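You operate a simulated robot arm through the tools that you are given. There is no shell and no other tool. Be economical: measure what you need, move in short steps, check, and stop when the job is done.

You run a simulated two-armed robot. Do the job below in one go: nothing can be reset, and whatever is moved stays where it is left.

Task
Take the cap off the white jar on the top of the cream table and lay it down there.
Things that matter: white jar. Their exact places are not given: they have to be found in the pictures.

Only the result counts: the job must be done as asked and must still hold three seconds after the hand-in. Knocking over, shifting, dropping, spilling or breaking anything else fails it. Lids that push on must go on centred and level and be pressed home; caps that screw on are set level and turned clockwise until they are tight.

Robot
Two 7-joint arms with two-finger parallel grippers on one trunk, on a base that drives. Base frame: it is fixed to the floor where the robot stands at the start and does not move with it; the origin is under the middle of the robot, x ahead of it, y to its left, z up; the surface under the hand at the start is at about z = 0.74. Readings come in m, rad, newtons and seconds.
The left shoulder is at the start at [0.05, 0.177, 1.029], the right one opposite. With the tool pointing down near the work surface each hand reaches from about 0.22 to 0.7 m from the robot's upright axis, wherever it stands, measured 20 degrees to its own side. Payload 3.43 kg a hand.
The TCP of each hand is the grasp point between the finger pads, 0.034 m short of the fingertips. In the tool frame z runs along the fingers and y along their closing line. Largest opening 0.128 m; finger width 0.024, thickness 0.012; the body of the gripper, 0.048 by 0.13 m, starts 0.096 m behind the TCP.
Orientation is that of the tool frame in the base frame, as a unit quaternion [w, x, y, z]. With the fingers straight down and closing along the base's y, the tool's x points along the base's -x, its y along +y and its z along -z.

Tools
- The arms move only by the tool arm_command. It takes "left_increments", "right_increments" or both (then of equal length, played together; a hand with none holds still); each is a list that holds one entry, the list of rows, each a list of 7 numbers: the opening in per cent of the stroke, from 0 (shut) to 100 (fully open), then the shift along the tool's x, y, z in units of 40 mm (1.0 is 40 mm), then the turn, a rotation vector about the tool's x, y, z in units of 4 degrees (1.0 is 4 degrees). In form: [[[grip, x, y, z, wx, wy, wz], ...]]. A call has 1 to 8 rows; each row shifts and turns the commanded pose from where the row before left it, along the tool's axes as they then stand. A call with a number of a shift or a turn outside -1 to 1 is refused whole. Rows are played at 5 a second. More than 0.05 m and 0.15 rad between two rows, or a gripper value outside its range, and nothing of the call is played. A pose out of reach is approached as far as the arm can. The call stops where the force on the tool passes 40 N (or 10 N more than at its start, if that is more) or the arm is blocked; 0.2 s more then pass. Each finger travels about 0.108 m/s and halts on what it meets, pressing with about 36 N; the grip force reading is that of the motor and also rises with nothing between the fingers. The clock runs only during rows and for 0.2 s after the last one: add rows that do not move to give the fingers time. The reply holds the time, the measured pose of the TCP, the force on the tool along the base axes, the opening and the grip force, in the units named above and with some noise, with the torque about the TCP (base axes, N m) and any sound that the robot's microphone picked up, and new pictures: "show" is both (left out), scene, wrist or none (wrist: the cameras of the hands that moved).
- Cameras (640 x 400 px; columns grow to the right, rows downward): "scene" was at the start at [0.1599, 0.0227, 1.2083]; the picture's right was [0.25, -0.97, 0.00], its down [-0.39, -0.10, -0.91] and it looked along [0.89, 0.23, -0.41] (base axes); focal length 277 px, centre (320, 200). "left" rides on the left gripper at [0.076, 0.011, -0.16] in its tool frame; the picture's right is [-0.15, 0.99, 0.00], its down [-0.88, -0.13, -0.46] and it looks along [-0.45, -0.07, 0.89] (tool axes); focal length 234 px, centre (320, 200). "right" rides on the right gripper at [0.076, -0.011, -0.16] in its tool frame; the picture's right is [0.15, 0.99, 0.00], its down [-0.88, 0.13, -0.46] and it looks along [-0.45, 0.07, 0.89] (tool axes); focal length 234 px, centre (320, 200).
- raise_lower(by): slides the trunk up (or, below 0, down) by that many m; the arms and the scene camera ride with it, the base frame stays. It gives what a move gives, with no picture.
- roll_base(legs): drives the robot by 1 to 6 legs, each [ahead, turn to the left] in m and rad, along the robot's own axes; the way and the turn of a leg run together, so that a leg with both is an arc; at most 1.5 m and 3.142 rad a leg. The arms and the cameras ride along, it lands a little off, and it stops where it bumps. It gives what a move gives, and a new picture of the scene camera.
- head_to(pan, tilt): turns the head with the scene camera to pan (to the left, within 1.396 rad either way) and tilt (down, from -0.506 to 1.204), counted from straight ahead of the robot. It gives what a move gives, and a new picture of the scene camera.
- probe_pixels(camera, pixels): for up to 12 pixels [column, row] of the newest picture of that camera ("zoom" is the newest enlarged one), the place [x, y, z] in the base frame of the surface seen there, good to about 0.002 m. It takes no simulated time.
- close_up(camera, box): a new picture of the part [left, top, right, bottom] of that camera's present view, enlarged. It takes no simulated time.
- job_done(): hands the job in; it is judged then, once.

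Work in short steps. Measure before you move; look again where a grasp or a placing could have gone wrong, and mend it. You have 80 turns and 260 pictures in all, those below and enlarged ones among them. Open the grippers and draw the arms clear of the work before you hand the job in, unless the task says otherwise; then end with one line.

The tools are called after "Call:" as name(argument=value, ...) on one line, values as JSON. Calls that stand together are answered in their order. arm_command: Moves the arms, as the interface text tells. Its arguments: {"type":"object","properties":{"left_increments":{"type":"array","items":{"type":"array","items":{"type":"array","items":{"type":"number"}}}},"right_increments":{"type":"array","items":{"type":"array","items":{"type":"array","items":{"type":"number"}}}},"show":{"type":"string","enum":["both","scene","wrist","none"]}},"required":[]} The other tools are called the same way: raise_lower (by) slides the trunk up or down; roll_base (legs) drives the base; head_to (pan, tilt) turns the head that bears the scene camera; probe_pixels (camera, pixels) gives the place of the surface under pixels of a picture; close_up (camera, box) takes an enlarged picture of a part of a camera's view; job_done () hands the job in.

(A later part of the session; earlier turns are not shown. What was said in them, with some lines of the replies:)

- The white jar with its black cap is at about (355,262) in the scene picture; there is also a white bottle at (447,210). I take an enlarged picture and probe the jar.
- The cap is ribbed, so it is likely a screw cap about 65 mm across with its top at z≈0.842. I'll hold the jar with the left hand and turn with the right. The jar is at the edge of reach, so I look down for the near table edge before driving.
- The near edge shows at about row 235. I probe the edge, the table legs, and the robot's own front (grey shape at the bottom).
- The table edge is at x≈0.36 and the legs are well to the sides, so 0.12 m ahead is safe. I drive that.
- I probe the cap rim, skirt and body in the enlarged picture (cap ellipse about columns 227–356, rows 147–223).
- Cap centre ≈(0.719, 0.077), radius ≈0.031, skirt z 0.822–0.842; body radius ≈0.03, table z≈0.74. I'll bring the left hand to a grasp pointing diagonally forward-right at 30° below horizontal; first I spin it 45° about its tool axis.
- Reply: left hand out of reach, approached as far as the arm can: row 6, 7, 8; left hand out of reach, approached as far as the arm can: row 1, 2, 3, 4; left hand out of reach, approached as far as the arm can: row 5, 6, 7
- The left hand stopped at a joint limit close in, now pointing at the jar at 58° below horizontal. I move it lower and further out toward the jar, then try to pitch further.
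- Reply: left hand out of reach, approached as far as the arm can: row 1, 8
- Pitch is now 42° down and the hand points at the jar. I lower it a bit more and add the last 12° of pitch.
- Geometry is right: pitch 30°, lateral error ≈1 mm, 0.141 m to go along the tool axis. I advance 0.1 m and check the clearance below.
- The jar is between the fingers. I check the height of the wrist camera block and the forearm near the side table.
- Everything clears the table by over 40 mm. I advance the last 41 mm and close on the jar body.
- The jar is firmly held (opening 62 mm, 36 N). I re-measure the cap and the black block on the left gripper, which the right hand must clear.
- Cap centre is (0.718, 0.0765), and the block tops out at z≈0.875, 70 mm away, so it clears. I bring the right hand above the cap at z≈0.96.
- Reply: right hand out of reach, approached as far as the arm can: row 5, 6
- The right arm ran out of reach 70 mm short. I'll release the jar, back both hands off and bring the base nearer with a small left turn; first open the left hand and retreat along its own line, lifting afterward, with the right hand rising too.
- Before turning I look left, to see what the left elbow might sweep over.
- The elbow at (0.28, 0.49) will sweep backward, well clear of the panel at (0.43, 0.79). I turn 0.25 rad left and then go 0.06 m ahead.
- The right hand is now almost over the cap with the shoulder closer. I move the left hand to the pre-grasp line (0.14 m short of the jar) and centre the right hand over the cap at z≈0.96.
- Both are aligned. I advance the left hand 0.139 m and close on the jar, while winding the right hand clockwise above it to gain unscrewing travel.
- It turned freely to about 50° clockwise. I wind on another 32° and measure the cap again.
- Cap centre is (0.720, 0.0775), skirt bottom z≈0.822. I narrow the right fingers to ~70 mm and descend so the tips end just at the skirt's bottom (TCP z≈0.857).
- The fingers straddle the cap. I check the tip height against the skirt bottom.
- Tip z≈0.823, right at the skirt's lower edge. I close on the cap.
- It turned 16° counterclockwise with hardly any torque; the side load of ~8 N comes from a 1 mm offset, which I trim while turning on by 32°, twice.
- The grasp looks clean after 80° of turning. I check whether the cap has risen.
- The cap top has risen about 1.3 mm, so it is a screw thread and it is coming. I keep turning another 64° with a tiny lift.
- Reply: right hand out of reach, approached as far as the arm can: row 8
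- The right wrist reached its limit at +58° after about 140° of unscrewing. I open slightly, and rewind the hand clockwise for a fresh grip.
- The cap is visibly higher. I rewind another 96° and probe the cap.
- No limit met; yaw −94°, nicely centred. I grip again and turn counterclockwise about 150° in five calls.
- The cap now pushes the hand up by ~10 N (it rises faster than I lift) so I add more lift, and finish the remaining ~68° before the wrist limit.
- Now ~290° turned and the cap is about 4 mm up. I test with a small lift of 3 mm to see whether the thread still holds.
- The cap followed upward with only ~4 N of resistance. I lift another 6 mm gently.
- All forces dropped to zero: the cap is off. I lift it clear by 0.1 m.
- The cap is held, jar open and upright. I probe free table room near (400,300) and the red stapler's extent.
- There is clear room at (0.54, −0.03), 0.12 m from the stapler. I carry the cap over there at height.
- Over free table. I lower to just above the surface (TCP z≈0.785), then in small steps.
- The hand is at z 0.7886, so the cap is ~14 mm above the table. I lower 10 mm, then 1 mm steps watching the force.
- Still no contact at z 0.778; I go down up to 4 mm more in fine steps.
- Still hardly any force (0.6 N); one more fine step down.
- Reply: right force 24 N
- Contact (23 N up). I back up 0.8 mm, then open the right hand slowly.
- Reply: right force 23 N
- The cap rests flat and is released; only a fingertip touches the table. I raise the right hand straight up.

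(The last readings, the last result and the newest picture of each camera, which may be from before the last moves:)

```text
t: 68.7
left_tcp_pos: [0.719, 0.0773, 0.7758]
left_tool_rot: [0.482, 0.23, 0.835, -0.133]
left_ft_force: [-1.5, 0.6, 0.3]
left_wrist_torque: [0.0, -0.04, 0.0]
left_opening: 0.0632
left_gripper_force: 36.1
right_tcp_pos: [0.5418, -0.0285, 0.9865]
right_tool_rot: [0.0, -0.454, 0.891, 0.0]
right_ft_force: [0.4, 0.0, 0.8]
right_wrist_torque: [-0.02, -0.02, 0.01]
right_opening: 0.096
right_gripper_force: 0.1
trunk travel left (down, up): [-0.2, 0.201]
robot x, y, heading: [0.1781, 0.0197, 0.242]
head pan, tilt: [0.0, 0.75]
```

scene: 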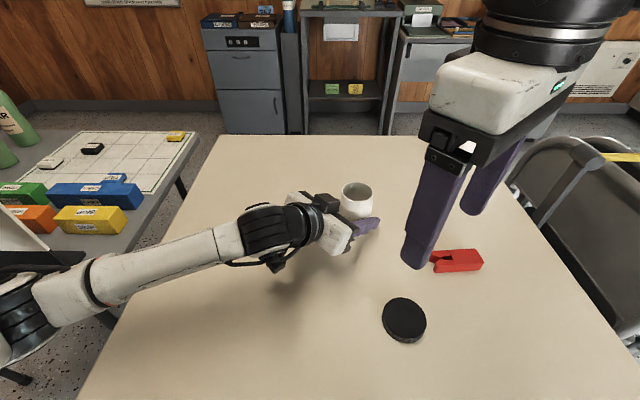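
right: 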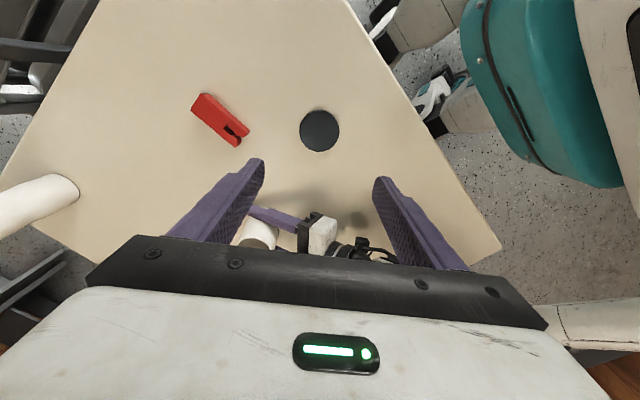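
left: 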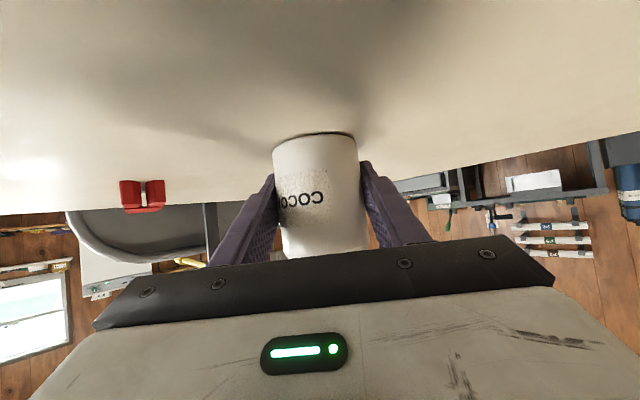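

The cap lies flat on the table. Now I open the left hand slowly and retreat along its own line, then up.

Call:
arm_command(left_increments=[[[52, 0, 0, 0, 0, 0, 0], [60, 0, 0, 0, 0, 0, 0], [80, 0, 0, 0, 0, 0, 0], [100, 0, 0, 0, 0, 0, 0], [100, 0, 0, -0.6, 0, 0, 0], [100, 0, 0, -0.9, 0, 0, 0], [100, 0, 0, -0.9, 0, 0, 0], [100, 0, 0, -0.9, 0, 0, 0]]], show="scene")

Call:
arm_command(left_increments=[[[100, 0, 0, -0.9, 0, 0, 0], [100, 0, 0, -0.9, 0, 0, 0], [100, -0.6, 0, -0.4, 0, 0, 0]]], show="scene")

Call:
close_up(camera="scene", box=[288, 150, 480, 350])

```text
t: 70.5
left_tcp_pos: [0.6213, 0.1386, 0.8439]
left_tool_rot: [0.481, 0.23, 0.835, -0.133]
left_ft_force: [1.2, -0.3, 0.1]
left_wrist_torque: [0.02, 0.0, -0.02]
left_opening: 0.128
left_gripper_force: 0.1
right_tcp_pos: [0.5404, -0.0284, 0.985]
right_tool_rot: [0.0, -0.454, 0.891, 0.001]
right_ft_force: [0.0, -1.0, -0.4]
right_wrist_torque: [0.0, -0.03, 0.04]
right_opening: 0.096
right_gripper_force: 0.1
trunk travel left (down, up): [-0.2, 0.201]
robot x, y, heading: [0.1762, 0.0142, 0.242]
head pan, tilt: [0.0, 0.75]
```

scene: 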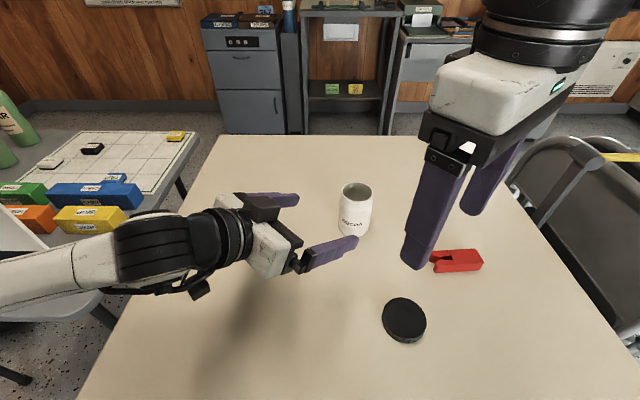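

```text
t: 71.3
left_tcp_pos: [0.5683, 0.1696, 0.9091]
left_tool_rot: [0.481, 0.23, 0.835, -0.134]
left_ft_force: [-0.5, -0.2, 1.6]
left_wrist_torque: [-0.03, 0.01, -0.02]
left_opening: 0.1278
left_gripper_force: 0.0
left hand out of reach, approached as far as the arm can: row 3
right_tcp_pos: [0.5407, -0.0288, 0.9845]
right_tool_rot: [0.0, -0.454, 0.891, 0.0]
right_ft_force: [0.3, -0.7, 0.2]
right_wrist_torque: [-0.03, 0.01, 0.01]
right_opening: 0.0958
right_gripper_force: 0.1
trunk travel left (down, up): [-0.2, 0.201]
robot x, y, heading: [0.1765, 0.0123, 0.245]
head pan, tilt: [0.0, 0.75]
```

scene: 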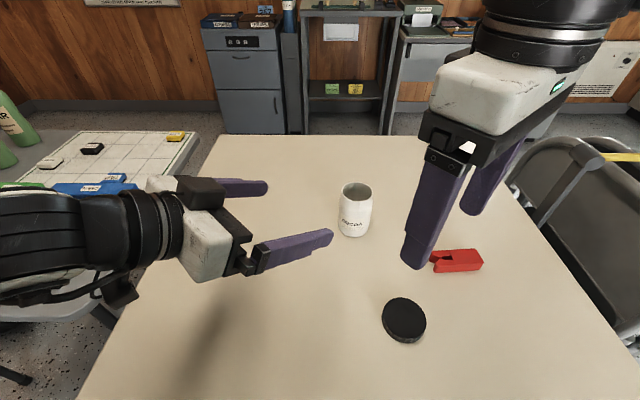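

```text
2.00 times, centred on (384, 250) of scene
```

zoom: 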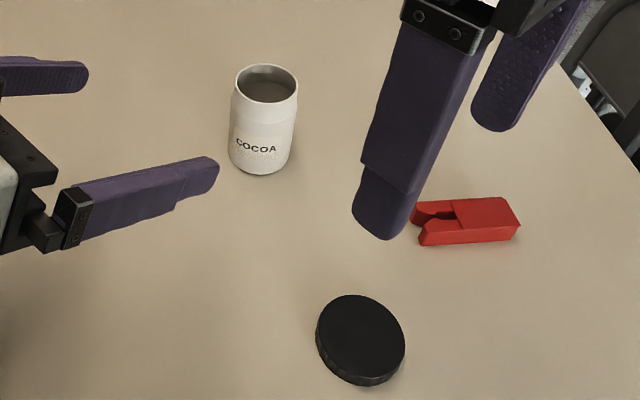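

Jar stands upright and open, the cap lies beside it, and the other items are untouched. A last probe checks that the cap lies level.

Call:
probe_pixels(camera="zoom", pixels=[[330, 310], [390, 355], [360, 335], [380, 310], [335, 355], [262, 168]])

```text
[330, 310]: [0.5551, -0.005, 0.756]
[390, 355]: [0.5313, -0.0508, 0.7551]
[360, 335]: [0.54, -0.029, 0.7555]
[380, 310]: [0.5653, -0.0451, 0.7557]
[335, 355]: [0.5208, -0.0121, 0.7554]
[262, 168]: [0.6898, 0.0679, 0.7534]
```

The cap is level at z≈0.7555, resting on the table; both hands are open and clear. I hand the job in.

Call:
job_done()

```text
The job is handed in.
```

The white jar's cap is unscrewed and lying flat on the cream table. The jar still stands open and upright where it was, and nothing else was moved.
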